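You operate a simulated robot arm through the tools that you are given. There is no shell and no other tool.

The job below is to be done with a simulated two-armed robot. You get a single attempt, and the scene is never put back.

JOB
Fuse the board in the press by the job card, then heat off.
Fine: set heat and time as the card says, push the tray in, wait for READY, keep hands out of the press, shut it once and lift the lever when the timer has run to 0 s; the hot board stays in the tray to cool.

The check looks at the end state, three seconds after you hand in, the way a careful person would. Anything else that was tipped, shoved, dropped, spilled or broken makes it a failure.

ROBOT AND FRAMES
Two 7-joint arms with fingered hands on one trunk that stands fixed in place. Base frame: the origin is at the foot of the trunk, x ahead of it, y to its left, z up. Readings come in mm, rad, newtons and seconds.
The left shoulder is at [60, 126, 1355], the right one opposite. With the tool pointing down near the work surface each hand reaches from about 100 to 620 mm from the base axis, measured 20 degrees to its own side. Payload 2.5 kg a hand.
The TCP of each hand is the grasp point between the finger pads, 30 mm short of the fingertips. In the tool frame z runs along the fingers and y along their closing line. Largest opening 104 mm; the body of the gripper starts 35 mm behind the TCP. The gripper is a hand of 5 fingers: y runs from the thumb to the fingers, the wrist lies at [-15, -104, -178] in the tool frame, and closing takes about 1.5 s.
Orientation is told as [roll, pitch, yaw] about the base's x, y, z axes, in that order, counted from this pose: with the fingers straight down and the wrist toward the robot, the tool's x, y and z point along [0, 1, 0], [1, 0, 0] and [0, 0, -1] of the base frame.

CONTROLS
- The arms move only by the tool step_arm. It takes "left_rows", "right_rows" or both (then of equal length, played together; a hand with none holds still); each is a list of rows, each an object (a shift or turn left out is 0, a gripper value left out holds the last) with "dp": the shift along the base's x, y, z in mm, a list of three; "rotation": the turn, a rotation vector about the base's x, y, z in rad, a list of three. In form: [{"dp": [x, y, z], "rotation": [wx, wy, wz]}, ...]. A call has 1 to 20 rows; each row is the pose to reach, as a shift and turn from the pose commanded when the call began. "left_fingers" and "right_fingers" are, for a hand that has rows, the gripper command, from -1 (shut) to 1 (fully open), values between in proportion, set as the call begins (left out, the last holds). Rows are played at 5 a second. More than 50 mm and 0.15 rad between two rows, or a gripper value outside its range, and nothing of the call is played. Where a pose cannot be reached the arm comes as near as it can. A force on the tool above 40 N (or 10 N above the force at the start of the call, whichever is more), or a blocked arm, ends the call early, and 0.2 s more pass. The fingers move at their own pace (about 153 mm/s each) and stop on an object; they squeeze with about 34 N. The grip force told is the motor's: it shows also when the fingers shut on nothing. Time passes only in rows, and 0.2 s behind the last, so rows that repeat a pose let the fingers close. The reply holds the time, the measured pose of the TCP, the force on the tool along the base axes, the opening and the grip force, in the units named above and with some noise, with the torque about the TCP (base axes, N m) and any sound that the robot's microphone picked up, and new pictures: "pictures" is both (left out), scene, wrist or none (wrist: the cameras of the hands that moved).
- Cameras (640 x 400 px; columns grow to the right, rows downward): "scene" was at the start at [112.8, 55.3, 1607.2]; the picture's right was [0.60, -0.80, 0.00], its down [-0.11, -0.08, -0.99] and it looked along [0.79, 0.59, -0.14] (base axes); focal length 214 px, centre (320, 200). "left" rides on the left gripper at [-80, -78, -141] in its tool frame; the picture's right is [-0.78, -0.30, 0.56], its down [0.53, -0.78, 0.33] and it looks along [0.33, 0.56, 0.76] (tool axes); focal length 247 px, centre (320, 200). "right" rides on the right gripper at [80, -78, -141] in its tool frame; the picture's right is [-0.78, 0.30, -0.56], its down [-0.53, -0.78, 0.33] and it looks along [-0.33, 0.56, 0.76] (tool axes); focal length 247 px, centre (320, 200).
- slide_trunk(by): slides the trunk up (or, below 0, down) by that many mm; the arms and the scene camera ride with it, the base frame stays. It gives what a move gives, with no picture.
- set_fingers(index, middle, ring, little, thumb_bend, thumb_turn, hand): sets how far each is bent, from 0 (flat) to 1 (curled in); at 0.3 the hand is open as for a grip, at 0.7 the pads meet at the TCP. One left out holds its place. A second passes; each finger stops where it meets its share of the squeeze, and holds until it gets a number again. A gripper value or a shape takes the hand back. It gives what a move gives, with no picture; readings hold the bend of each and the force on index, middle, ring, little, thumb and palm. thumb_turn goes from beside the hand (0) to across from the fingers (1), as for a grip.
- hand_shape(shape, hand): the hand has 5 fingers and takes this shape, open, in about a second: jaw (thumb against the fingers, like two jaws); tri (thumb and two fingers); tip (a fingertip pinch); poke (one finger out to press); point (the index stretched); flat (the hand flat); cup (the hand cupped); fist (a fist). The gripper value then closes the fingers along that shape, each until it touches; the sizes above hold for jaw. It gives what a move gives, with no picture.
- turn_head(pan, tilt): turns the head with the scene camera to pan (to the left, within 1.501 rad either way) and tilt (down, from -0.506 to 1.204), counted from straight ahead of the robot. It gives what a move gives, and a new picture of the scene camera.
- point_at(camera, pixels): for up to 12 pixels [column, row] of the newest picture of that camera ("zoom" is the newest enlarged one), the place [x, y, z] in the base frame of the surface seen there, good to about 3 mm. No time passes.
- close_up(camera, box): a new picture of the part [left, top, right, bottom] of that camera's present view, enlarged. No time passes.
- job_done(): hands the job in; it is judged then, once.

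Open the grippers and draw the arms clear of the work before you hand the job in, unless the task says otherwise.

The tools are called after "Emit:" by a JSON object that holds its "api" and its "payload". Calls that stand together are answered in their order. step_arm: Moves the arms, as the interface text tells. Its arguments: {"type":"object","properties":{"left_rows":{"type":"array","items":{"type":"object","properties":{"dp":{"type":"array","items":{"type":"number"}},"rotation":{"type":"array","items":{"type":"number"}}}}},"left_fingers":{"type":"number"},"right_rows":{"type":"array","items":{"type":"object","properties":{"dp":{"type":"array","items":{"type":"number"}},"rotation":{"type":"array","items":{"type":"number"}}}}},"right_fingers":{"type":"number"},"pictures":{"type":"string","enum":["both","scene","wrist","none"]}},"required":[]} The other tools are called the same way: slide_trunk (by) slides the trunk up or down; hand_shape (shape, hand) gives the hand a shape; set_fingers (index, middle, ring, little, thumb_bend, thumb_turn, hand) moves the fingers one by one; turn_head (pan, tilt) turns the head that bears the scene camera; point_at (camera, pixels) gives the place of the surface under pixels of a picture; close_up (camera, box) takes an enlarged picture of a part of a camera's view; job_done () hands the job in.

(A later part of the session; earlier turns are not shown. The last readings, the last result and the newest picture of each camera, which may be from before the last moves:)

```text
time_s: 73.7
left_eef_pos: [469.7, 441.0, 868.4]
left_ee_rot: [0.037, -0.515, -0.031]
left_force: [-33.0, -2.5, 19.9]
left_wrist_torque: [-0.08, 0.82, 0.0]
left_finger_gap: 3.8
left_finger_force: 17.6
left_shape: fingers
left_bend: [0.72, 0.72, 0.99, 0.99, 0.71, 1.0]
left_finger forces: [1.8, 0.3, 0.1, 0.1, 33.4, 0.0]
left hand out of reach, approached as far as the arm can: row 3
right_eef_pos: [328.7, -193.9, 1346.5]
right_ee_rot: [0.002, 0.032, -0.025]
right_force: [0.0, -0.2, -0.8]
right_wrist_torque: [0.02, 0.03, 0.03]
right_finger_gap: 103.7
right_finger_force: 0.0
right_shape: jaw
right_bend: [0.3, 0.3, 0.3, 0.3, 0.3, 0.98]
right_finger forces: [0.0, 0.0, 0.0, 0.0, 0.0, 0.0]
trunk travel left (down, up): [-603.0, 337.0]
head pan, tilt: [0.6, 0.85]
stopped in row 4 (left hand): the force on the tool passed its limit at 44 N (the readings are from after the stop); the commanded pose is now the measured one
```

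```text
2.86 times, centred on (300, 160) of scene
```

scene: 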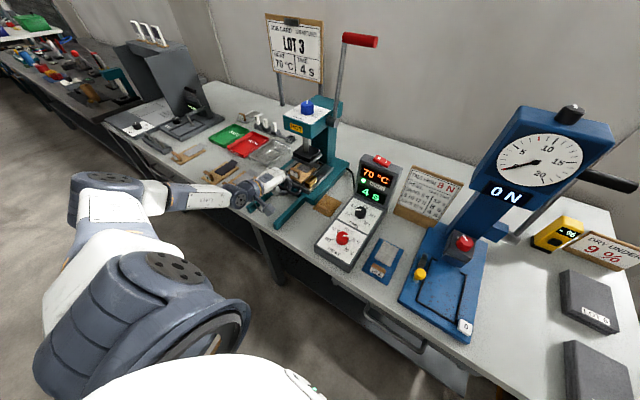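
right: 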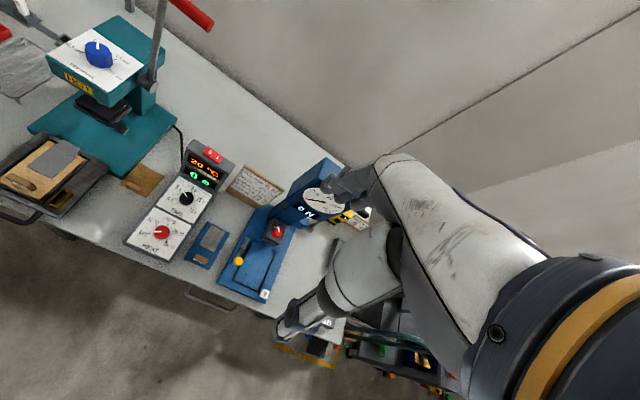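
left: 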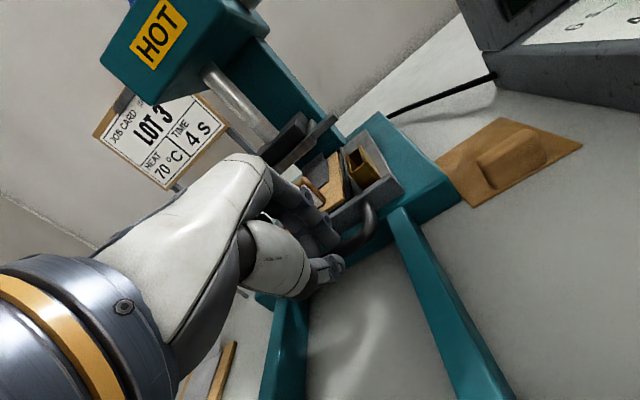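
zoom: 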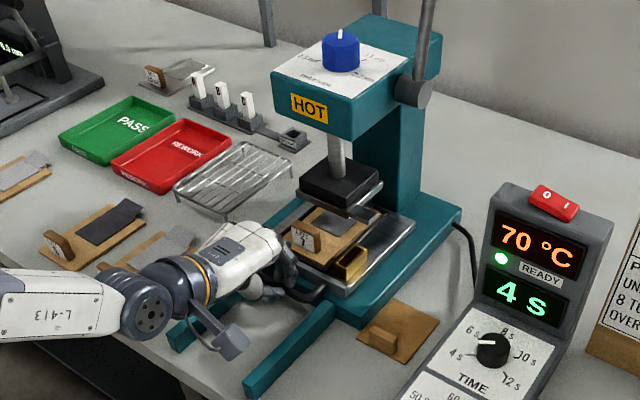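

The tray hit its end stop (44 N), so it's fully in; READY is lit at 70 °C and the timer shows 4 s. I'll open the fingers on the handle.

Emit:
{"api": "step_arm", "payload": {"left_rows": [{"dp": [-4, 0, 0]}, {"dp": [-6, 0, 0]}], "pictures": "none"}}

Emit:
{"api": "set_fingers", "payload": {"hand": "left", "index": 0.6, "middle": 0.6, "thumb_bend": 0.42}}

Emit:
{"api": "close_up", "payload": {"camera": "left", "box": [240, 90, 440, 310]}}

```text
time_s: 74.2
left_eef_pos: [466.4, 440.5, 866.7]
left_ee_rot: [0.032, -0.523, -0.029]
left_force: [-15.9, 2.4, 14.0]
left_wrist_torque: [0.05, 0.29, 0.02]
left_finger_gap: 2.8
left_finger_force: 12.6
left_shape: fingers
left_bend: [0.72, 0.72, 0.99, 0.99, 0.71, 1.0]
left_finger forces: [3.5, 3.2, 0.0, 0.0, 19.5, 0.1]
right_eef_pos: [330.0, -193.4, 1346.7]
right_ee_rot: [0.004, 0.033, -0.024]
right_force: [0.1, 0.2, -0.1]
right_wrist_torque: [0.0, -0.02, 0.0]
right_finger_gap: 103.7
right_finger_force: 0.0
right_shape: jaw
right_bend: [0.3, 0.3, 0.3, 0.3, 0.3, 0.98]
right_finger forces: [0.0, 0.0, 0.0, 0.0, 0.0, 0.1]
trunk travel left (down, up): [-603.0, 337.0]
head pan, tilt: [0.6, 0.85]
```

```text
time_s: 75.2
left_eef_pos: [467.5, 442.1, 862.6]
left_ee_rot: [0.031, -0.518, -0.03]
left_force: [-0.5, -0.2, -0.4]
left_wrist_torque: [-0.01, 0.01, 0.01]
left_finger_gap: 48.6
left_finger_force: 0.1
left_shape: fingers
left_bend: [0.6, 0.6, 0.99, 0.99, 0.42, 0.99]
left_finger forces: [0.1, 0.0, 0.0, 0.0, 0.0, 0.0]
right_eef_pos: [333.4, -193.4, 1346.0]
right_ee_rot: [-0.002, 0.036, -0.028]
right_force: [0.1, -0.2, -0.5]
right_wrist_torque: [0.0, 0.03, -0.03]
right_finger_gap: 104.0
right_finger_force: 0.0
right_shape: jaw
right_bend: [0.3, 0.3, 0.3, 0.3, 0.3, 0.98]
right_finger forces: [0.0, 0.0, 0.0, 0.0, 0.0, 0.0]
trunk travel left (down, up): [-603.0, 337.0]
head pan, tilt: [0.6, 0.85]
```

```text
1.82 times, centred on (340, 200) of left
```

zoom: 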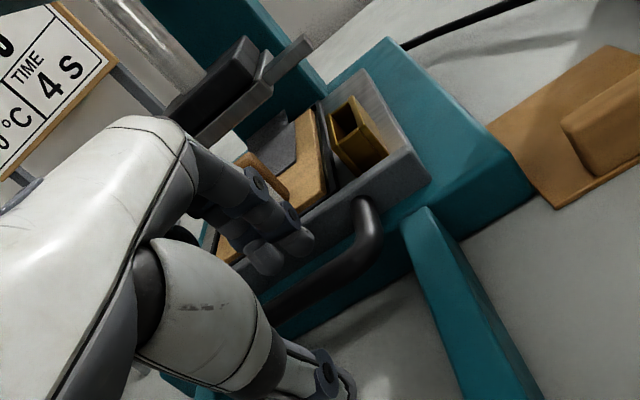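

Fingers are open with no contact. I'll lift the hand straight up out of the loop, then draw it back.

Emit:
{"api": "step_arm", "payload": {"left_rows": [{"dp": [0, 0, 15]}, {"dp": [-2, 0, 32]}, {"dp": [-10, 0, 55]}, {"dp": [-25, 0, 80]}, {"dp": [-45, 0, 100]}], "pictures": "both"}}

Emit:
{"api": "close_up", "payload": {"camera": "scene", "box": [230, 90, 370, 230]}}

```text
time_s: 76.5
left_eef_pos: [423.8, 441.5, 964.5]
left_ee_rot: [0.032, -0.517, -0.031]
left_force: [0.3, 0.3, 0.2]
left_wrist_torque: [0.01, 0.0, 0.0]
left_finger_gap: 48.8
left_finger_force: 0.1
left_shape: fingers
left_bend: [0.6, 0.6, 0.99, 0.99, 0.42, 0.99]
left_finger forces: [0.0, 0.1, 0.0, 0.1, 0.0, 0.0]
right_eef_pos: [332.3, -193.0, 1346.5]
right_ee_rot: [0.001, 0.037, -0.023]
right_force: [-0.1, -0.5, 0.1]
right_wrist_torque: [0.02, 0.0, 0.0]
right_finger_gap: 103.7
right_finger_force: 0.0
right_shape: jaw
right_bend: [0.3, 0.3, 0.3, 0.3, 0.3, 0.98]
right_finger forces: [0.0, 0.0, 0.0, 0.0, 0.0, 0.0]
trunk travel left (down, up): [-603.0, 337.0]
head pan, tilt: [0.6, 0.85]
```

scene: 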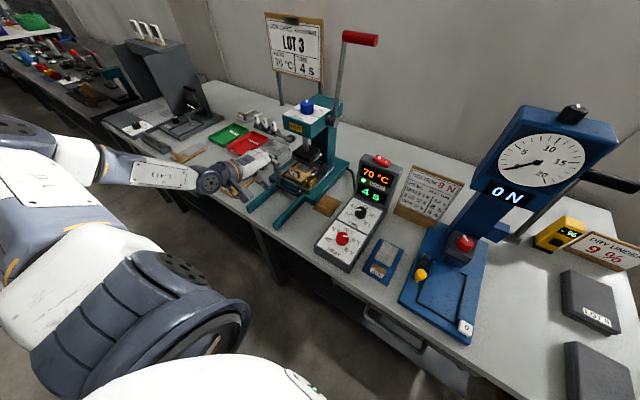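
left: 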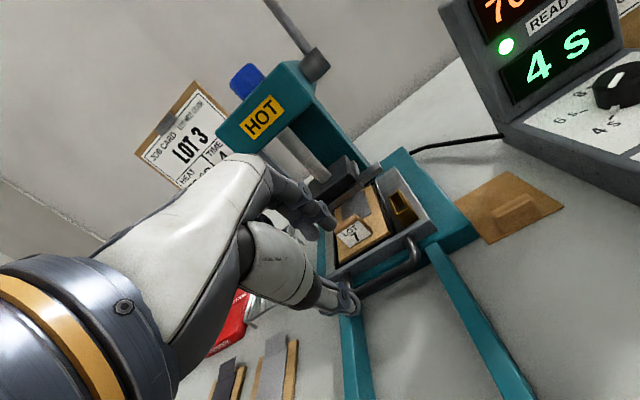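

```text
2.86 times, centred on (300, 160) of scene
```

zoom: 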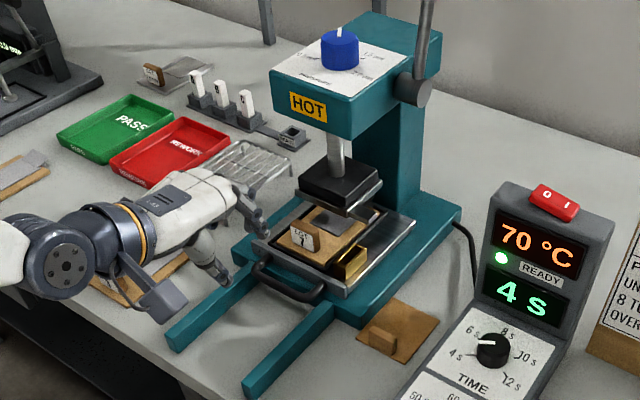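

The tray is fully in, under the platen. I'll look at the board's label and measure the tray, platen, and lever places.

Emit:
{"api": "close_up", "payload": {"camera": "left", "box": [300, 140, 440, 280]}}

Emit:
{"api": "close_up", "payload": {"camera": "scene", "box": [290, 20, 390, 150]}}

```text
2.86 times, centred on (370, 210) of left
```

zoom: 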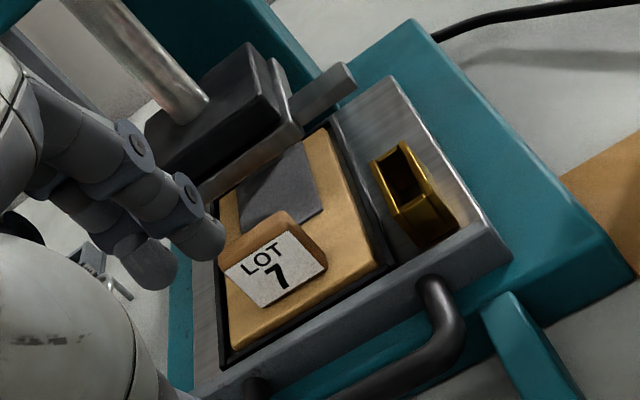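

```text
3.08 times, centred on (340, 85) of scene
```

zoom: 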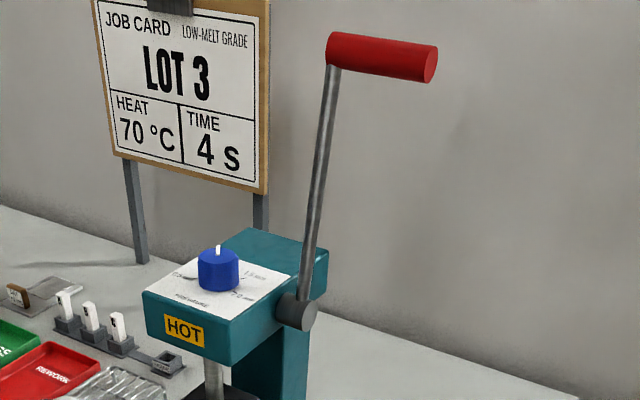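

Board LOT 7 is what's in the press; the card gives the settings. Now I'll measure the lever: red grip ends, rod and pivot.

Emit:
{"api": "point_at", "payload": {"camera": "zoom", "pixels": [[338, 48], [385, 56], [425, 64], [328, 110], [320, 160], [312, 220], [306, 265], [308, 315], [290, 312], [240, 300], [170, 310], [300, 265]]}}

```text
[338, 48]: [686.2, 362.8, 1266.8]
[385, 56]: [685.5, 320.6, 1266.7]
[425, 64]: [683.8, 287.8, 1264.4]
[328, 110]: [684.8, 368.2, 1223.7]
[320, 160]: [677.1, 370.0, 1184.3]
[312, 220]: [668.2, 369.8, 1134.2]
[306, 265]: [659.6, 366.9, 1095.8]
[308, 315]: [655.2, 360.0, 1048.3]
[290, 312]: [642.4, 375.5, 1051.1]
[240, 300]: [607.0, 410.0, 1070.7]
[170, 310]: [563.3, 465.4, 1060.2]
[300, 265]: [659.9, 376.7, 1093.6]
```

Lever: pivot ≈(655,·,1050), rod tilted back ~11°, red grip centred ≈(697, y 285–368, 1264), so pulling it toward the robot swings it down. I'll raise the trunk 100 mm and open the hand into a full jaw.

Emit:
{"api": "slide_trunk", "payload": {"by": 100}}

Emit:
{"api": "hand_shape", "payload": {"hand": "left", "shape": "jaw"}}

Emit:
{"api": "step_arm", "payload": {"left_rows": [{"dp": [0, -22, 15], "rotation": [-0.01, -0.03, 0.0]}, {"dp": [0, -44, 35], "rotation": [-0.02, -0.06, 0.0]}, {"dp": [0, -66, 60], "rotation": [-0.03, -0.09, 0.0]}, {"dp": [0, -88, 90], "rotation": [-0.03, -0.12, 0]}, {"dp": [0, -108, 120], "rotation": [-0.03, -0.16, 0]}, {"dp": [0, -122, 150], "rotation": [-0.03, -0.2, 0]}], "pictures": "both"}}

```text
time_s: 77.8
left_eef_pos: [424.1, 442.9, 1063.6]
left_ee_rot: [0.034, -0.516, -0.031]
left_force: [-0.7, -0.1, 0.3]
left_wrist_torque: [0.0, -0.01, 0.0]
left_finger_gap: 48.9
left_finger_force: 0.0
left_shape: fingers
left_bend: [0.6, 0.6, 0.99, 0.99, 0.42, 0.99]
left_finger forces: [0.1, 0.1, 0.0, 0.0, 0.0, 0.0]
right_eef_pos: [333.3, -194.0, 1446.9]
right_ee_rot: [0.0, 0.037, -0.025]
right_force: [0.5, 0.3, 0.1]
right_wrist_torque: [0.01, 0.01, 0.01]
right_finger_gap: 103.7
right_finger_force: 0.0
right_shape: jaw
right_bend: [0.3, 0.3, 0.3, 0.3, 0.3, 0.98]
right_finger forces: [0.0, 0.0, 0.0, 0.0, 0.1, 0.0]
trunk travel left (down, up): [-703.0, 237.0]
head pan, tilt: [0.6, 0.85]
```

```text
time_s: 78.7
left_eef_pos: [423.3, 441.8, 1063.4]
left_ee_rot: [0.031, -0.518, -0.031]
left_force: [0.4, 0.4, 0.1]
left_wrist_torque: [-0.01, 0.03, -0.02]
left_finger_gap: 103.5
left_finger_force: 0.0
left_shape: jaw
left_bend: [0.3, 0.3, 0.3, 0.3, 0.3, 0.98]
left_finger forces: [0.1, 0.0, 0.1, 0.0, 0.0, 0.1]
right_eef_pos: [331.6, -192.6, 1447.0]
right_ee_rot: [0.001, 0.037, -0.026]
right_force: [0.1, -0.1, 0.1]
right_wrist_torque: [-0.03, 0.0, 0.01]
right_finger_gap: 103.6
right_finger_force: 0.1
right_shape: jaw
right_bend: [0.3, 0.3, 0.3, 0.3, 0.3, 0.98]
right_finger forces: [0.0, 0.1, 0.0, 0.0, 0.0, 0.1]
trunk travel left (down, up): [-703.0, 237.0]
head pan, tilt: [0.6, 0.85]
```

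```text
time_s: 80.1
left_eef_pos: [427.6, 308.2, 1210.2]
left_ee_rot: [-0.048, -0.717, -0.009]
left_force: [0.3, -0.5, 0.7]
left_wrist_torque: [0.0, 0.0, -0.02]
left_finger_gap: 103.9
left_finger_force: 0.0
left_shape: jaw
left_bend: [0.3, 0.3, 0.3, 0.3, 0.3, 0.98]
left_finger forces: [0.0, 0.0, 0.0, 0.1, 0.0, 0.1]
right_eef_pos: [332.8, -193.4, 1446.2]
right_ee_rot: [-0.001, 0.036, -0.026]
right_force: [-0.2, -0.5, 0.1]
right_wrist_torque: [0.0, 0.01, 0.01]
right_finger_gap: 103.8
right_finger_force: 0.2
right_shape: jaw
right_bend: [0.3, 0.3, 0.3, 0.3, 0.3, 0.98]
right_finger forces: [0.1, 0.1, 0.1, 0.1, 0.1, 0.0]
trunk travel left (down, up): [-703.0, 237.0]
head pan, tilt: [0.6, 0.85]
```

scene: 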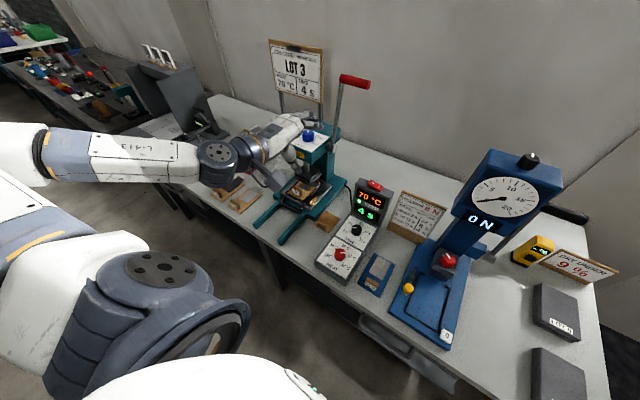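
left: 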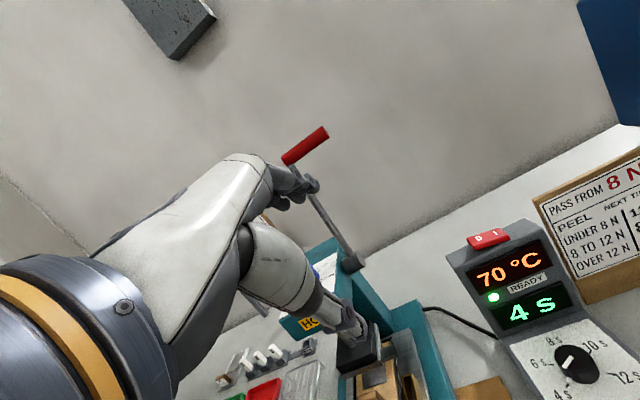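

The wrist camera shows the red grip ahead at (305,145). I'll move to a pre-grasp point about 85 mm short of the grip, pitching to −1.05 so the fingers point forward and slightly down.

Emit:
{"api": "step_arm", "payload": {"left_rows": [{"dp": [28, 2, 18], "rotation": [0.01, -0.05, 0]}, {"dp": [58, 3, 38], "rotation": [0.02, -0.11, 0]}, {"dp": [90, 5, 58], "rotation": [0.03, -0.17, 0]}, {"dp": [122, 6, 76], "rotation": [0.04, -0.23, 0]}, {"dp": [155, 7, 90], "rotation": [0.045, -0.29, 0]}, {"dp": [180, 7, 96], "rotation": [0.048, -0.333, 0]}], "pictures": "both"}}

Emit:
{"api": "close_up", "payload": {"camera": "scene", "box": [270, 60, 400, 190]}}

```text
time_s: 81.5
left_eef_pos: [604.6, 328.2, 1310.4]
left_ee_rot: [0.1, -1.049, -0.09]
left_force: [0.4, 0.3, 0.9]
left_wrist_torque: [-0.02, -0.01, -0.01]
left_finger_gap: 103.9
left_finger_force: 0.1
left_shape: jaw
left_bend: [0.3, 0.3, 0.3, 0.3, 0.3, 0.98]
left_finger forces: [0.0, 0.0, 0.0, 0.0, 0.1, 0.1]
right_eef_pos: [332.8, -192.6, 1445.6]
right_ee_rot: [0.001, 0.037, -0.026]
right_force: [-0.1, -0.1, 0.9]
right_wrist_torque: [0.01, 0.02, -0.02]
right_finger_gap: 103.9
right_finger_force: 0.1
right_shape: jaw
right_bend: [0.3, 0.3, 0.3, 0.3, 0.3, 0.98]
right_finger forces: [0.0, 0.0, 0.0, 0.0, 0.0, 0.0]
trunk travel left (down, up): [-703.0, 237.0]
head pan, tilt: [0.6, 0.85]
```

scene: 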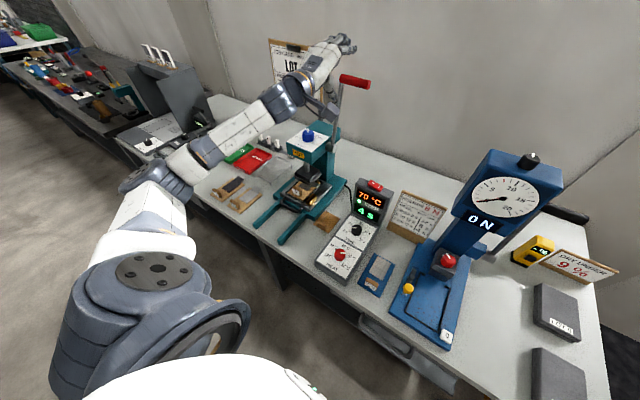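
left: 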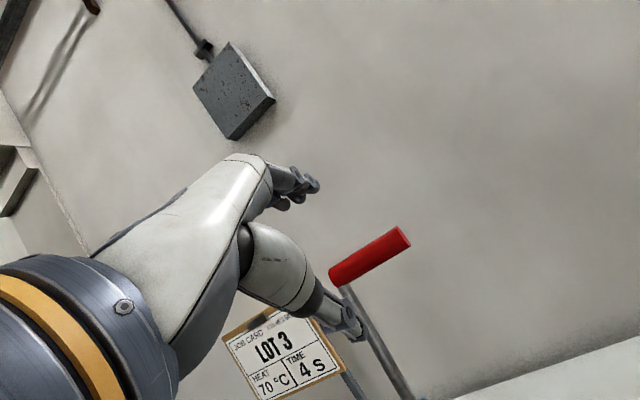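

```text
3.08 times, centred on (335, 125) of scene
```

zoom: 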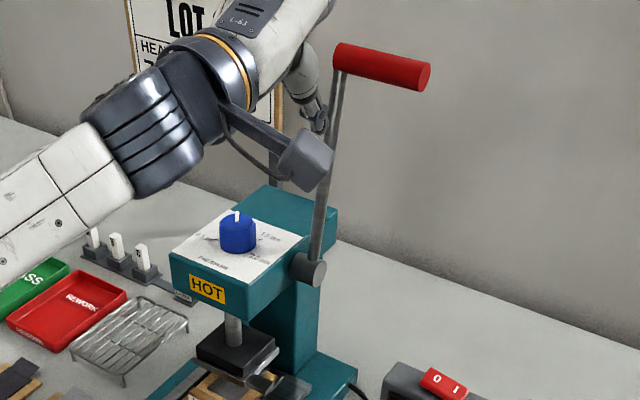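

The grip bar lies right on the tool axis (368,259), 103 mm ahead. I'll shift 10 mm to −y (away from the rod) and advance along the tool axis so the open jaw straddles the bar.

Emit:
{"api": "step_arm", "payload": {"left_rows": [{"dp": [5, -10, 0]}, {"dp": [25, -10, -10]}, {"dp": [45, -10, -20]}, {"dp": [65, -10, -31]}, {"dp": [82, -10, -40]}, {"dp": [94, -10, -46]}], "pictures": "both"}}

Emit:
{"api": "close_up", "payload": {"camera": "scene", "box": [270, 20, 400, 150]}}

Emit:
{"api": "close_up", "payload": {"camera": "left", "box": [220, 110, 440, 350]}}

```text
time_s: 82.9
left_eef_pos: [697.3, 315.2, 1263.0]
left_ee_rot: [0.103, -1.046, -0.092]
left_force: [0.3, 0.4, 0.6]
left_wrist_torque: [-0.01, 0.01, -0.04]
left_finger_gap: 103.7
left_finger_force: 0.1
left_shape: jaw
left_bend: [0.3, 0.3, 0.3, 0.3, 0.3, 0.98]
left_finger forces: [0.0, 0.0, 0.0, 0.0, 0.0, 0.1]
right_eef_pos: [332.5, -192.5, 1447.6]
right_ee_rot: [-0.001, 0.036, -0.025]
right_force: [-0.2, -0.1, -0.1]
right_wrist_torque: [0.03, 0.01, 0.04]
right_finger_gap: 103.8
right_finger_force: 0.0
right_shape: jaw
right_bend: [0.3, 0.3, 0.3, 0.3, 0.3, 0.98]
right_finger forces: [0.0, 0.0, 0.0, 0.0, 0.1, 0.1]
trunk travel left (down, up): [-703.0, 237.0]
head pan, tilt: [0.6, 0.85]
```

scene: 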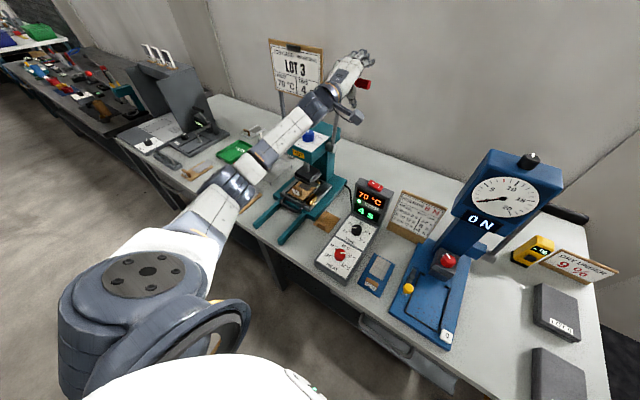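
left: 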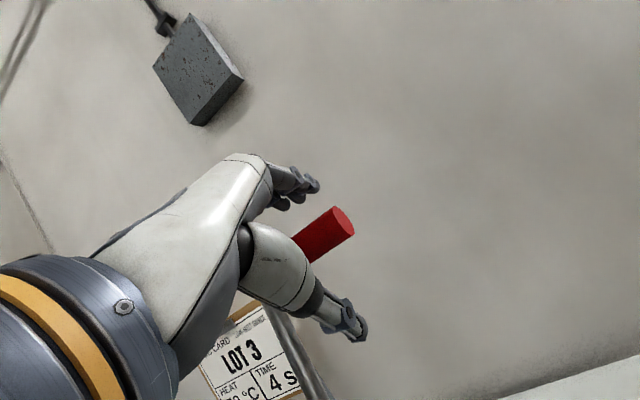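

```text
3.08 times, centred on (335, 85) of scene
```

zoom: 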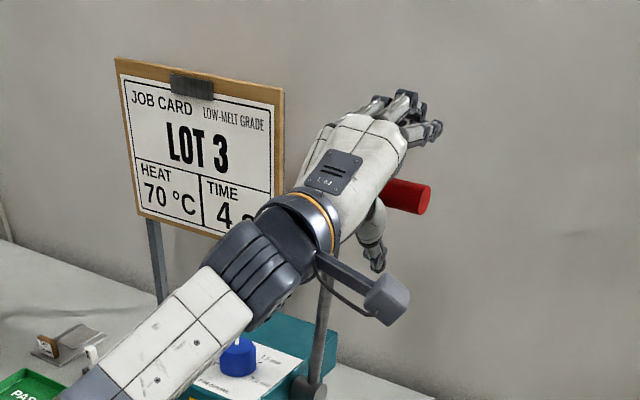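

```text
1.67 times, centred on (330, 230) of left
```

zoom: 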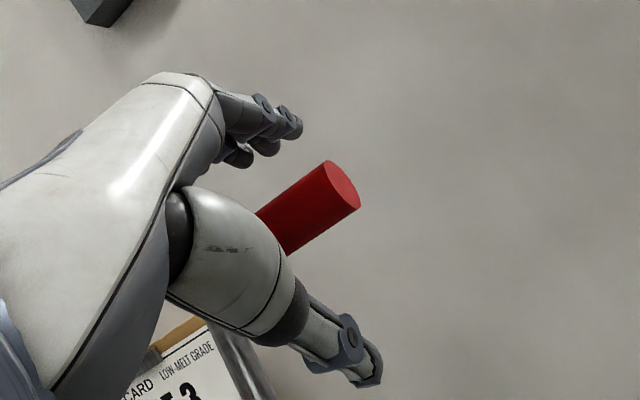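

The bar lies squarely between thumb and fingers, and the display (370,200) stays in view. I'll close the jaw on the grip.

Emit:
{"api": "step_arm", "payload": {"left_rows": [{"dp": [0, 0, 0]}, {"dp": [0, 0, 0]}, {"dp": [0, 0, 0]}, {"dp": [0, 0, 0]}, {"dp": [0, 0, 0]}, {"dp": [0, 0, 0]}, {"dp": [0, 0, 0]}, {"dp": [0, 0, 0]}], "left_fingers": -1, "pictures": "both"}}

Emit:
{"api": "close_up", "payload": {"camera": "scene", "box": [270, 20, 400, 230]}}

```text
time_s: 84.7
left_eef_pos: [699.3, 315.8, 1261.5]
left_ee_rot: [0.101, -1.045, -0.093]
left_force: [-1.4, -0.2, -8.4]
left_wrist_torque: [0.13, -0.05, -0.08]
left_finger_gap: 9.1
left_finger_force: 34.5
left_shape: jaw
left_bend: [0.73, 0.7, 0.7, 0.65, 0.77, 1.0]
left_finger forces: [7.7, 0.2, 2.1, 1.9, 31.9, 0.1]
right_eef_pos: [334.1, -192.8, 1445.9]
right_ee_rot: [-0.001, 0.037, -0.023]
right_force: [-0.2, -0.3, -0.5]
right_wrist_torque: [-0.03, 0.03, 0.01]
right_finger_gap: 103.9
right_finger_force: 0.1
right_shape: jaw
right_bend: [0.3, 0.3, 0.3, 0.3, 0.3, 0.98]
right_finger forces: [0.0, 0.0, 0.0, 0.0, 0.0, 0.0]
trunk travel left (down, up): [-703.0, 237.0]
head pan, tilt: [0.6, 0.85]
```

scene: 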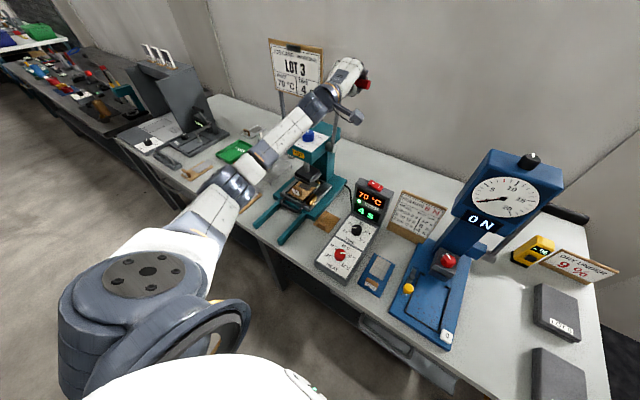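
left: 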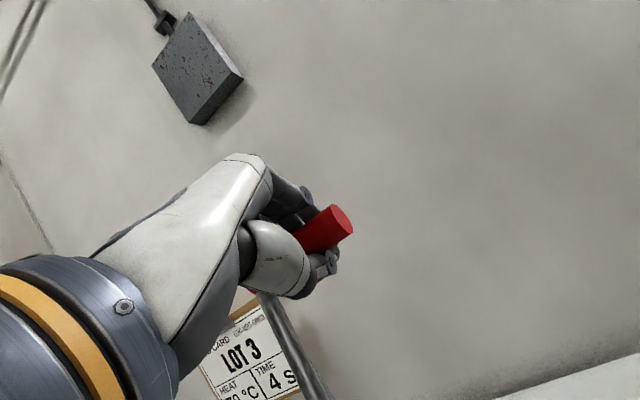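

```text
1.90 times, centred on (335, 125) of scene
```

zoom: 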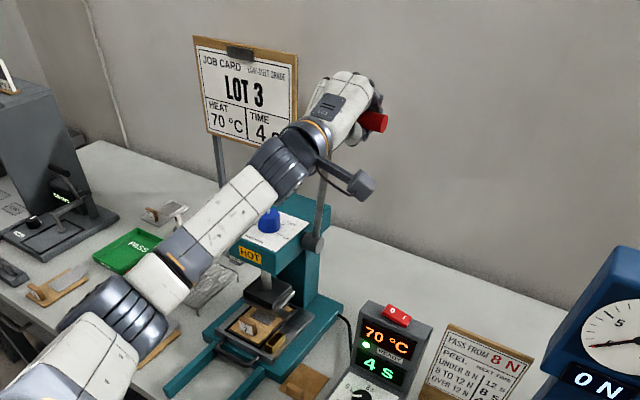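

The grip is caged by fingers and thumb. READY is lit at 70 °C, timer 4 s, tray in. I'll pull the lever along its arc toward the robot for the first ~36° and watch force and display.

Emit:
{"api": "step_arm", "payload": {"left_rows": [{"dp": [-15, 0, 2.4], "rotation": [0, 0.02, 0]}, {"dp": [-30.2, 0, 3.7], "rotation": [0, 0.04, 0]}, {"dp": [-45.4, 0, 4], "rotation": [0, 0.06, 0]}, {"dp": [-60.6, 0, 3.2], "rotation": [0, 0.08, 0]}, {"dp": [-75.7, 0, 1.3], "rotation": [0, 0.1, 0]}], "pictures": "both"}}

Emit:
{"api": "close_up", "payload": {"camera": "scene", "box": [270, 60, 400, 230]}}

```text
time_s: 85.9
left_eef_pos: [624.4, 317.0, 1259.3]
left_ee_rot: [0.085, -0.939, -0.077]
left_force: [4.0, -2.2, -18.5]
left_wrist_torque: [0.08, -0.24, 0.03]
left_finger_gap: 9.6
left_finger_force: 34.0
left_shape: jaw
left_bend: [0.73, 0.71, 0.7, 0.69, 0.77, 1.0]
left_finger forces: [0.4, 0.1, 0.5, 1.0, 18.3, 0.1]
right_eef_pos: [335.4, -192.3, 1446.8]
right_ee_rot: [0.0, 0.038, -0.023]
right_force: [-0.6, 0.1, -0.9]
right_wrist_torque: [0.01, 0.02, -0.01]
right_finger_gap: 103.8
right_finger_force: 0.0
right_shape: jaw
right_bend: [0.3, 0.3, 0.3, 0.3, 0.3, 0.98]
right_finger forces: [0.0, 0.0, 0.0, 0.0, 0.1, 0.0]
trunk travel left (down, up): [-703.0, 237.0]
head pan, tilt: [0.6, 0.85]
```

scene: 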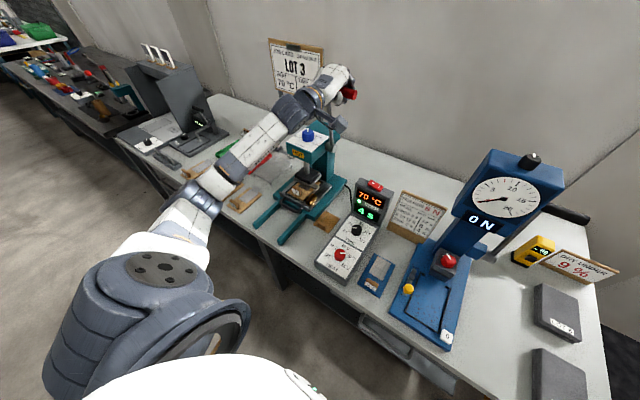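
left: 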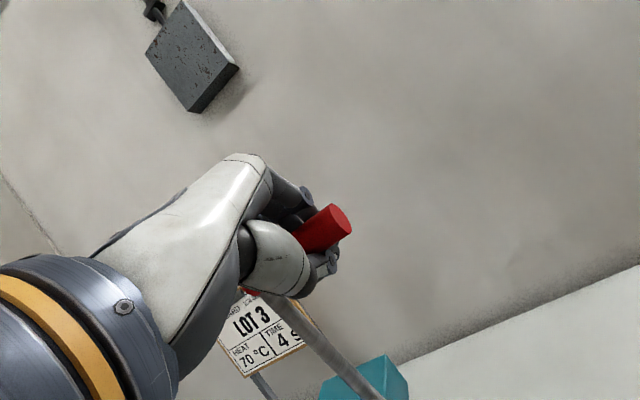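

```text
2.35 times, centred on (335, 145) of scene
```

zoom: 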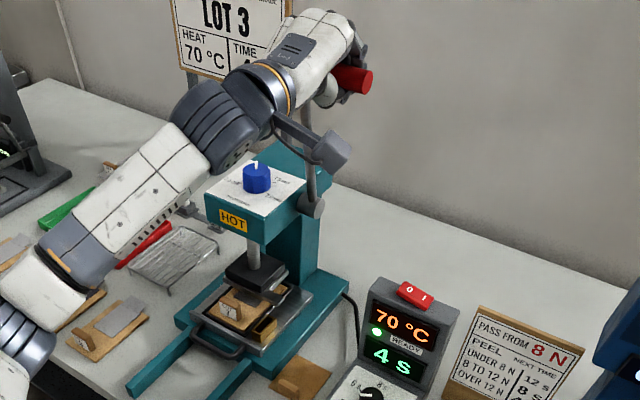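

The lever follows (force −18 N in z suggests my arc is a few mm too high). Timer still 4 s. I'll continue along the arc, slightly lower.

Emit:
{"api": "step_arm", "payload": {"left_rows": [{"dp": [-14.9, 0, -5], "rotation": [0, 0.02, 0]}, {"dp": [-29.6, 0, -11], "rotation": [0, 0.04, 0]}, {"dp": [-44, 0, -17], "rotation": [0, 0.06, 0]}, {"dp": [-58, 0, -24], "rotation": [0, 0.08, 0]}], "pictures": "scene"}}

Emit:
{"api": "close_up", "payload": {"camera": "scene", "box": [270, 60, 400, 230]}}

```text
time_s: 86.9
left_eef_pos: [566.6, 315.9, 1236.2]
left_ee_rot: [0.075, -0.86, -0.07]
left_force: [9.1, -1.9, -17.0]
left_wrist_torque: [0.07, -0.3, -0.02]
left_finger_gap: 8.8
left_finger_force: 34.3
left_shape: jaw
left_bend: [0.72, 0.71, 0.7, 0.7, 0.77, 1.0]
left_finger forces: [0.1, 0.1, 0.0, 1.0, 14.5, 0.1]
right_eef_pos: [336.1, -192.9, 1445.6]
right_ee_rot: [0.001, 0.042, -0.027]
right_force: [0.1, -0.4, 0.4]
right_wrist_torque: [0.0, -0.02, -0.01]
right_finger_gap: 104.1
right_finger_force: 0.1
right_shape: jaw
right_bend: [0.3, 0.3, 0.3, 0.3, 0.3, 0.98]
right_finger forces: [0.0, 0.1, 0.0, 0.1, 0.0, 0.0]
trunk travel left (down, up): [-703.0, 237.0]
head pan, tilt: [0.6, 0.85]
```

scene: 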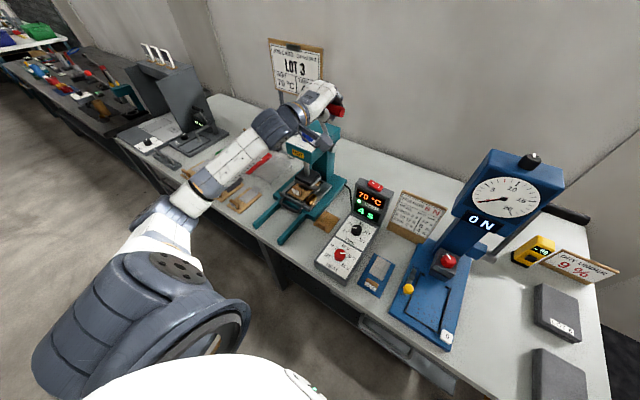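

```text
2.35 times, centred on (335, 145) of scene
```

zoom: 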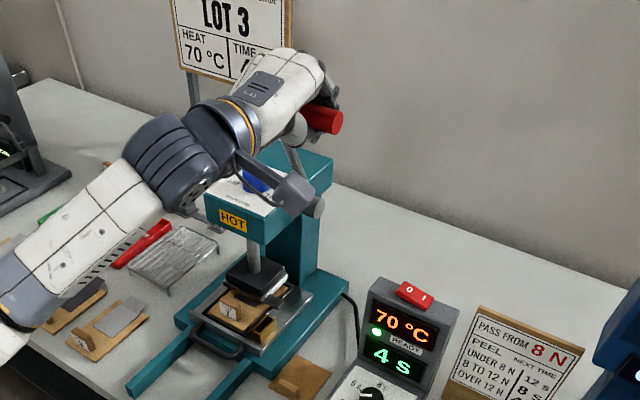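

The platen is descending; lever resistance is light (only a radial mismatch). Timer still 4 s. I'll continue the arc with a slightly smaller radius.

Emit:
{"api": "step_arm", "payload": {"left_rows": [{"dp": [-11.5, 0, -10], "rotation": [0, 0.02, 0]}, {"dp": [-24, 0, -19], "rotation": [0, 0.04, 0]}, {"dp": [-36, 0, -27.5], "rotation": [0, 0.06, 0]}, {"dp": [-48, 0, -37], "rotation": [0, 0.08, 0]}], "pictures": "scene"}}

Emit:
{"api": "close_up", "payload": {"camera": "scene", "box": [270, 60, 400, 230]}}

```text
time_s: 87.9
left_eef_pos: [518.2, 317.9, 1203.7]
left_ee_rot: [0.068, -0.788, -0.064]
left_force: [8.5, -2.2, -8.9]
left_wrist_torque: [0.15, -0.17, -0.07]
left_finger_gap: 8.3
left_finger_force: 33.8
left_shape: jaw
left_bend: [0.72, 0.71, 0.7, 0.7, 0.78, 1.0]
left_finger forces: [0.4, 0.0, 0.8, 2.5, 9.0, 0.1]
right_eef_pos: [334.3, -192.8, 1446.4]
right_ee_rot: [0.0, 0.039, -0.024]
right_force: [0.2, -0.3, -0.3]
right_wrist_torque: [0.01, 0.01, 0.0]
right_finger_gap: 103.9
right_finger_force: 0.0
right_shape: jaw
right_bend: [0.3, 0.3, 0.3, 0.3, 0.3, 0.98]
right_finger forces: [0.0, 0.0, 0.0, 0.0, 0.0, 0.0]
trunk travel left (down, up): [-703.0, 237.0]
head pan, tilt: [0.6, 0.85]
```

scene: 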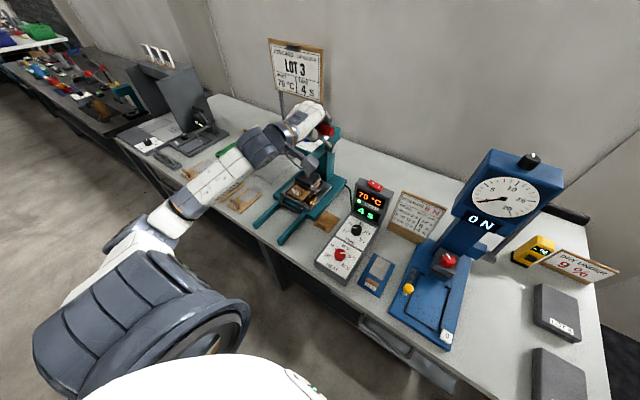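

```text
2.35 times, centred on (335, 145) of scene
```

zoom: 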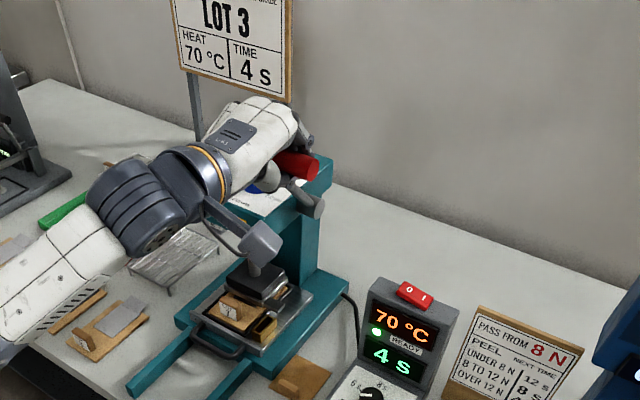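

Timer still 4 s, platen nearly on the board. I'll continue the arc another ~16°, watching for the closing contact.

Emit:
{"api": "step_arm", "payload": {"left_rows": [{"dp": [-11.2, 0, -11], "rotation": [0, 0.02, 0]}, {"dp": [-21, 0, -22.5], "rotation": [0, 0.04, 0]}, {"dp": [-30.5, 0, -34.5], "rotation": [0, 0.06, 0]}, {"dp": [-39, 0, -47], "rotation": [0, 0.08, 0]}], "pictures": "scene"}}

Emit:
{"api": "close_up", "payload": {"camera": "scene", "box": [270, 60, 400, 230]}}

```text
time_s: 88.9
left_eef_pos: [478.8, 317.6, 1158.0]
left_ee_rot: [0.061, -0.707, -0.058]
left_force: [8.9, 0.7, -4.8]
left_wrist_torque: [0.15, -0.15, -0.11]
left_finger_gap: 8.2
left_finger_force: 33.7
left_shape: jaw
left_bend: [0.72, 0.71, 0.7, 0.68, 0.78, 1.0]
left_finger forces: [1.6, 0.1, 1.8, 2.5, 7.7, 0.0]
right_eef_pos: [334.5, -191.9, 1446.3]
right_ee_rot: [0.0, 0.037, -0.025]
right_force: [0.0, -0.3, -0.7]
right_wrist_torque: [-0.03, 0.0, 0.03]
right_finger_gap: 104.0
right_finger_force: 0.0
right_shape: jaw
right_bend: [0.3, 0.3, 0.3, 0.3, 0.3, 0.98]
right_finger forces: [0.1, 0.1, 0.0, 0.0, 0.0, 0.1]
trunk travel left (down, up): [-703.0, 237.0]
head pan, tilt: [0.6, 0.85]
```

scene: 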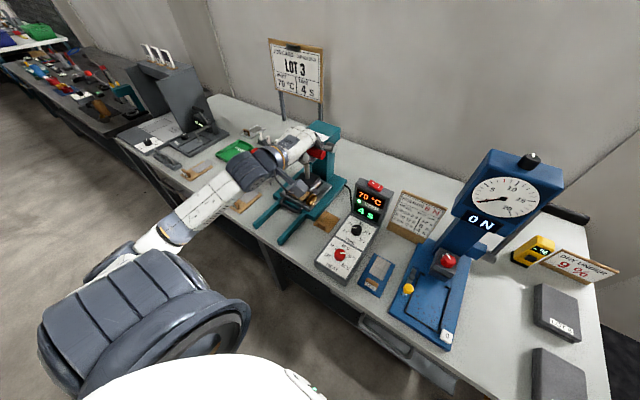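

```text
2.35 times, centred on (335, 145) of scene
```

zoom: 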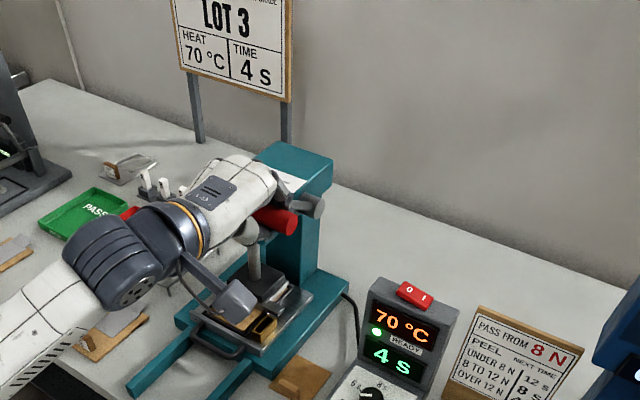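

Still 4 s. I'll pull on through the next ~12°.

Emit:
{"api": "step_arm", "payload": {"left_rows": [{"dp": [-8, 0, -13], "rotation": [0, 0.02, 0]}, {"dp": [-15, 0, -27], "rotation": [0, 0.04, 0]}, {"dp": [-21, 0, -41], "rotation": [0, 0.06, 0]}], "pictures": "scene"}}

Emit:
{"api": "close_up", "payload": {"camera": "scene", "box": [270, 60, 400, 230]}}

```text
time_s: 89.7
left_eef_pos: [458.2, 317.2, 1126.2]
left_ee_rot: [0.067, -0.673, -0.065]
left_force: [21.1, 4.3, 25.5]
left_wrist_torque: [0.13, -0.12, -0.06]
left_finger_gap: 7.7
left_finger_force: 34.0
left_shape: jaw
left_bend: [0.72, 0.71, 0.7, 0.57, 0.81, 1.0]
left_finger forces: [15.8, 4.1, 3.9, 2.6, 1.1, 0.0]
right_eef_pos: [333.9, -193.7, 1446.2]
right_ee_rot: [0.001, 0.036, -0.026]
right_force: [0.0, 0.5, -0.2]
right_wrist_torque: [-0.02, -0.02, 0.0]
right_finger_gap: 104.1
right_finger_force: 0.2
right_shape: jaw
right_bend: [0.3, 0.3, 0.3, 0.3, 0.3, 0.98]
right_finger forces: [0.0, 0.0, 0.0, 0.0, 0.0, 0.1]
trunk travel left (down, up): [-703.0, 237.0]
head pan, tilt: [0.6, 0.85]
```

scene: 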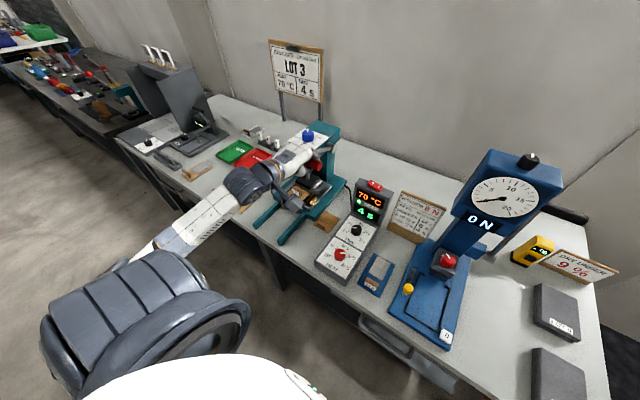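

```text
2.35 times, centred on (335, 145) of scene
```

zoom: 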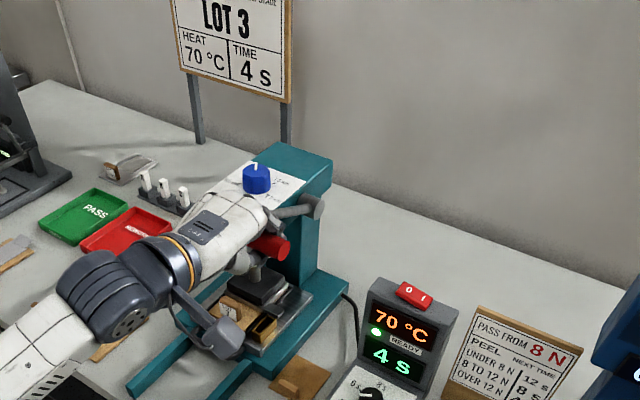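

Resistance is building (33 N): the platen is meeting the board. I'll press on a bit further, watching the timer.

Emit:
{"api": "step_arm", "payload": {"left_rows": [{"dp": [-2.6, 0, -7.5], "rotation": [0, 0.005, 0]}, {"dp": [-5, 0, -15], "rotation": [0, 0.01, 0]}, {"dp": [-7, 0, -22.5], "rotation": [0, 0.015, 0]}], "pictures": "scene"}}

Emit:
{"api": "close_up", "payload": {"camera": "scene", "box": [270, 60, 400, 230]}}

```text
time_s: 90.1
left_eef_pos: [459.2, 316.9, 1126.9]
left_ee_rot: [0.068, -0.691, -0.069]
left_force: [15.9, -1.1, 7.6]
left_wrist_torque: [0.05, 0.15, -0.16]
left_finger_gap: 7.8
left_finger_force: 34.5
left_shape: jaw
left_bend: [0.73, 0.71, 0.71, 0.57, 0.82, 1.0]
left_finger forces: [11.7, 4.3, 3.4, 2.6, 2.8, 0.0]
right_eef_pos: [333.0, -193.3, 1444.0]
right_ee_rot: [0.0, 0.038, -0.024]
right_force: [0.9, -0.9, 0.8]
right_wrist_torque: [-0.03, 0.0, -0.01]
right_finger_gap: 103.7
right_finger_force: 0.0
right_shape: jaw
right_bend: [0.3, 0.3, 0.3, 0.3, 0.3, 0.98]
right_finger forces: [0.0, 0.1, 0.0, 0.0, 0.1, 0.0]
trunk travel left (down, up): [-703.0, 237.0]
head pan, tilt: [0.6, 0.85]
stopped in row 2 (left hand): the force on the tool passed its limit at 46 N (the readings are from after the stop); the commanded pose is now the measured one
```

scene: 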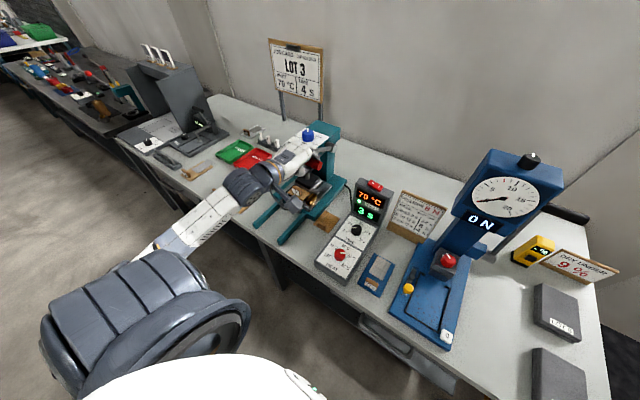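

```text
2.35 times, centred on (335, 145) of scene
```

zoom: 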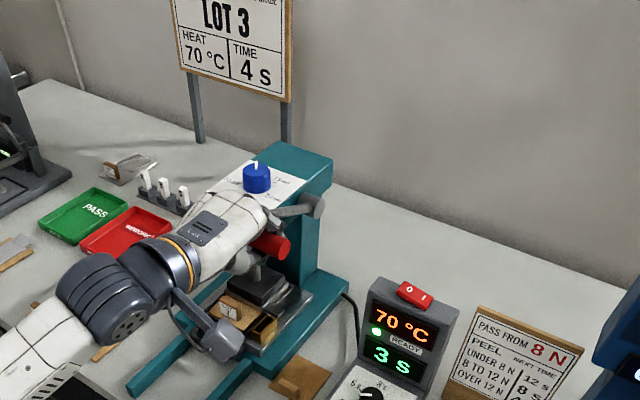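

The timer is counting: 3 s, lever at its stop. I'll hold it shut with a slight press for about 1.6 s.

Emit:
{"api": "step_arm", "payload": {"left_rows": [{"dp": [-0.5, 0, -2]}, {"dp": [-0.5, 0, -2]}, {"dp": [-0.5, 0, -2]}, {"dp": [-0.5, 0, -2]}, {"dp": [-0.5, 0, -2]}, {"dp": [-0.5, 0, -2]}, {"dp": [-0.5, 0, -2]}], "pictures": "scene"}}

Emit:
{"api": "close_up", "payload": {"camera": "scene", "box": [330, 160, 410, 240]}}

```text
time_s: 91.7
left_eef_pos: [458.7, 317.8, 1126.2]
left_ee_rot: [0.067, -0.693, -0.069]
left_force: [22.2, 0.9, 20.4]
left_wrist_torque: [0.08, 0.04, -0.1]
left_finger_gap: 8.1
left_finger_force: 34.0
left_shape: jaw
left_bend: [0.73, 0.71, 0.71, 0.56, 0.82, 1.0]
left_finger forces: [16.6, 5.2, 3.9, 2.9, 1.2, 0.1]
right_eef_pos: [334.3, -193.4, 1445.3]
right_ee_rot: [0.001, 0.038, -0.024]
right_force: [-0.1, 0.5, -0.2]
right_wrist_torque: [0.01, 0.01, 0.0]
right_finger_gap: 103.9
right_finger_force: 0.0
right_shape: jaw
right_bend: [0.3, 0.3, 0.3, 0.3, 0.3, 0.98]
right_finger forces: [0.1, 0.0, 0.0, 0.1, 0.0, 0.1]
trunk travel left (down, up): [-703.0, 237.0]
head pan, tilt: [0.6, 0.85]
```

scene: 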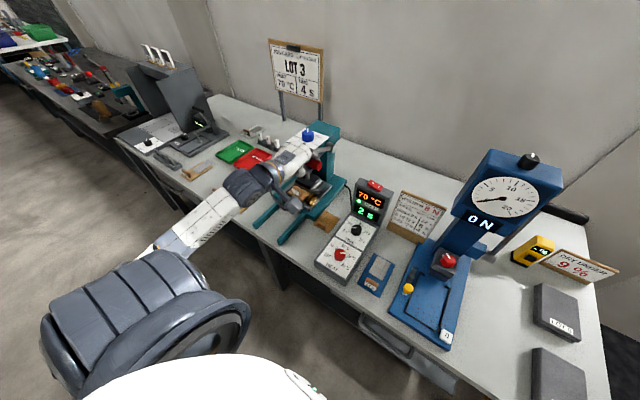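

```text
5.00 times, centred on (370, 200) of scene
```

zoom: 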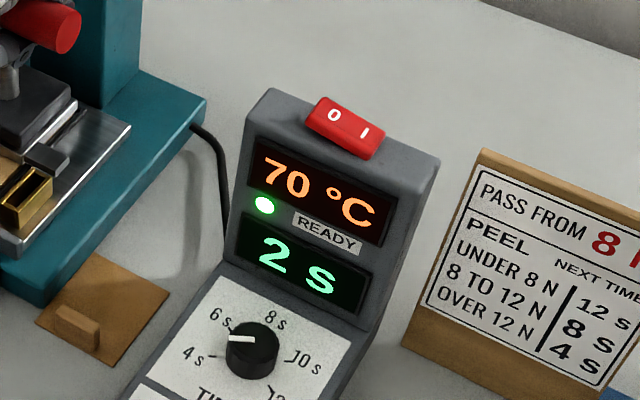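

Timer shows 2 s. I'll keep holding for another ~1.2 s.

Emit:
{"api": "step_arm", "payload": {"left_rows": [{"dp": [0, 0, 0]}, {"dp": [0, 0, 0]}, {"dp": [0, 0, 0]}, {"dp": [0, 0, 0]}, {"dp": [0, 0, 0]}], "pictures": "scene"}}

Emit:
{"api": "close_up", "payload": {"camera": "scene", "box": [330, 160, 410, 240]}}

```text
time_s: 92.9
left_eef_pos: [459.4, 316.9, 1126.0]
left_ee_rot: [0.069, -0.692, -0.068]
left_force: [21.2, 0.8, 19.7]
left_wrist_torque: [0.07, 0.06, -0.11]
left_finger_gap: 8.1
left_finger_force: 33.8
left_shape: jaw
left_bend: [0.73, 0.71, 0.71, 0.56, 0.82, 1.0]
left_finger forces: [16.7, 5.1, 3.9, 2.8, 1.3, 0.1]
right_eef_pos: [334.5, -193.1, 1446.1]
right_ee_rot: [0.002, 0.039, -0.024]
right_force: [-0.1, 0.8, -0.3]
right_wrist_torque: [-0.01, 0.01, 0.02]
right_finger_gap: 103.7
right_finger_force: 0.0
right_shape: jaw
right_bend: [0.3, 0.3, 0.3, 0.3, 0.3, 0.98]
right_finger forces: [0.0, 0.0, 0.1, 0.0, 0.1, 0.0]
trunk travel left (down, up): [-703.0, 237.0]
head pan, tilt: [0.6, 0.85]
```

scene: 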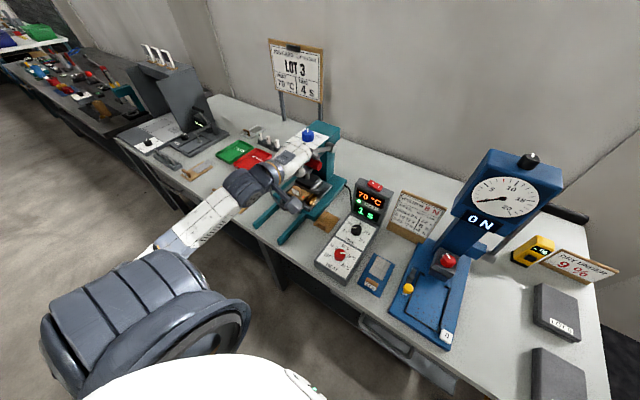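

```text
5.00 times, centred on (370, 200) of scene
```

zoom: 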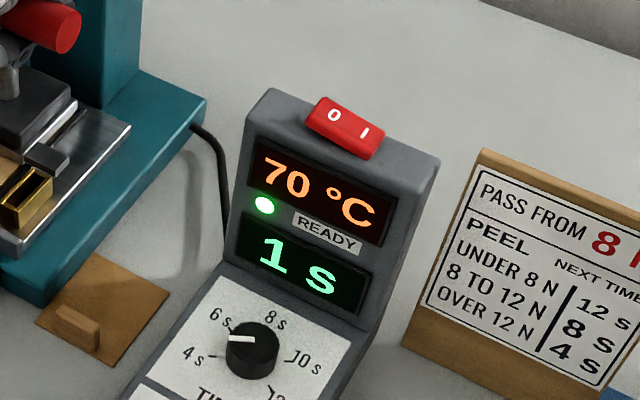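

Timer shows 1 s. I'll hold a further 0.6 s and look.

Emit:
{"api": "step_arm", "payload": {"left_rows": [{"dp": [0, 0, 0]}, {"dp": [0, 0, 0]}], "pictures": "scene"}}

Emit:
{"api": "close_up", "payload": {"camera": "scene", "box": [330, 160, 410, 240]}}

```text
time_s: 93.5
left_eef_pos: [459.8, 317.2, 1125.4]
left_ee_rot: [0.069, -0.694, -0.068]
left_force: [22.4, 0.8, 20.3]
left_wrist_torque: [0.02, 0.05, -0.08]
left_finger_gap: 8.1
left_finger_force: 33.9
left_shape: jaw
left_bend: [0.73, 0.71, 0.71, 0.56, 0.82, 1.0]
left_finger forces: [16.6, 5.3, 4.0, 2.9, 1.2, 0.0]
right_eef_pos: [334.0, -193.4, 1446.1]
right_ee_rot: [0.003, 0.039, -0.026]
right_force: [-0.2, 1.2, 0.7]
right_wrist_torque: [-0.02, 0.04, 0.0]
right_finger_gap: 103.8
right_finger_force: 0.0
right_shape: jaw
right_bend: [0.3, 0.3, 0.3, 0.3, 0.3, 0.98]
right_finger forces: [0.1, 0.0, 0.1, 0.0, 0.0, 0.1]
trunk travel left (down, up): [-703.0, 237.0]
head pan, tilt: [0.6, 0.85]
```

scene: 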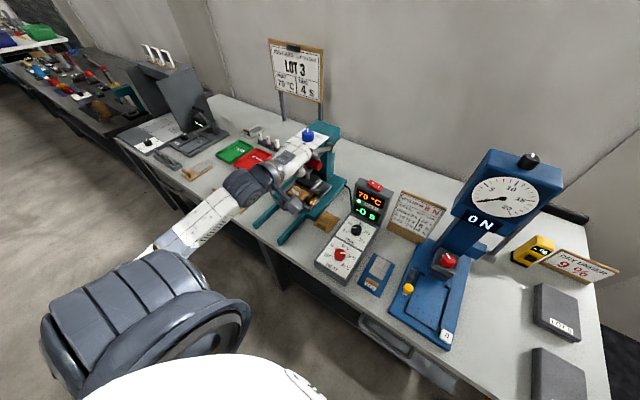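

```text
5.00 times, centred on (370, 200) of scene
```

zoom: 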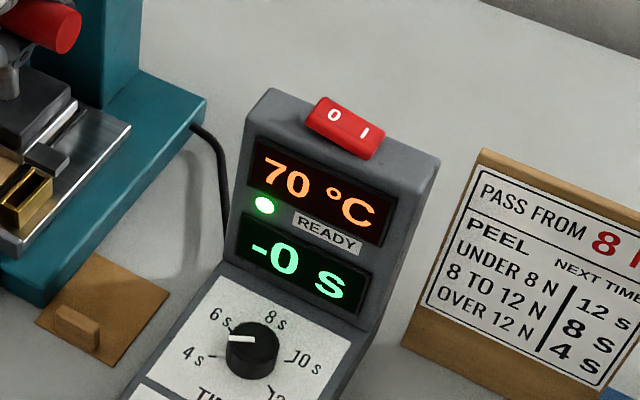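

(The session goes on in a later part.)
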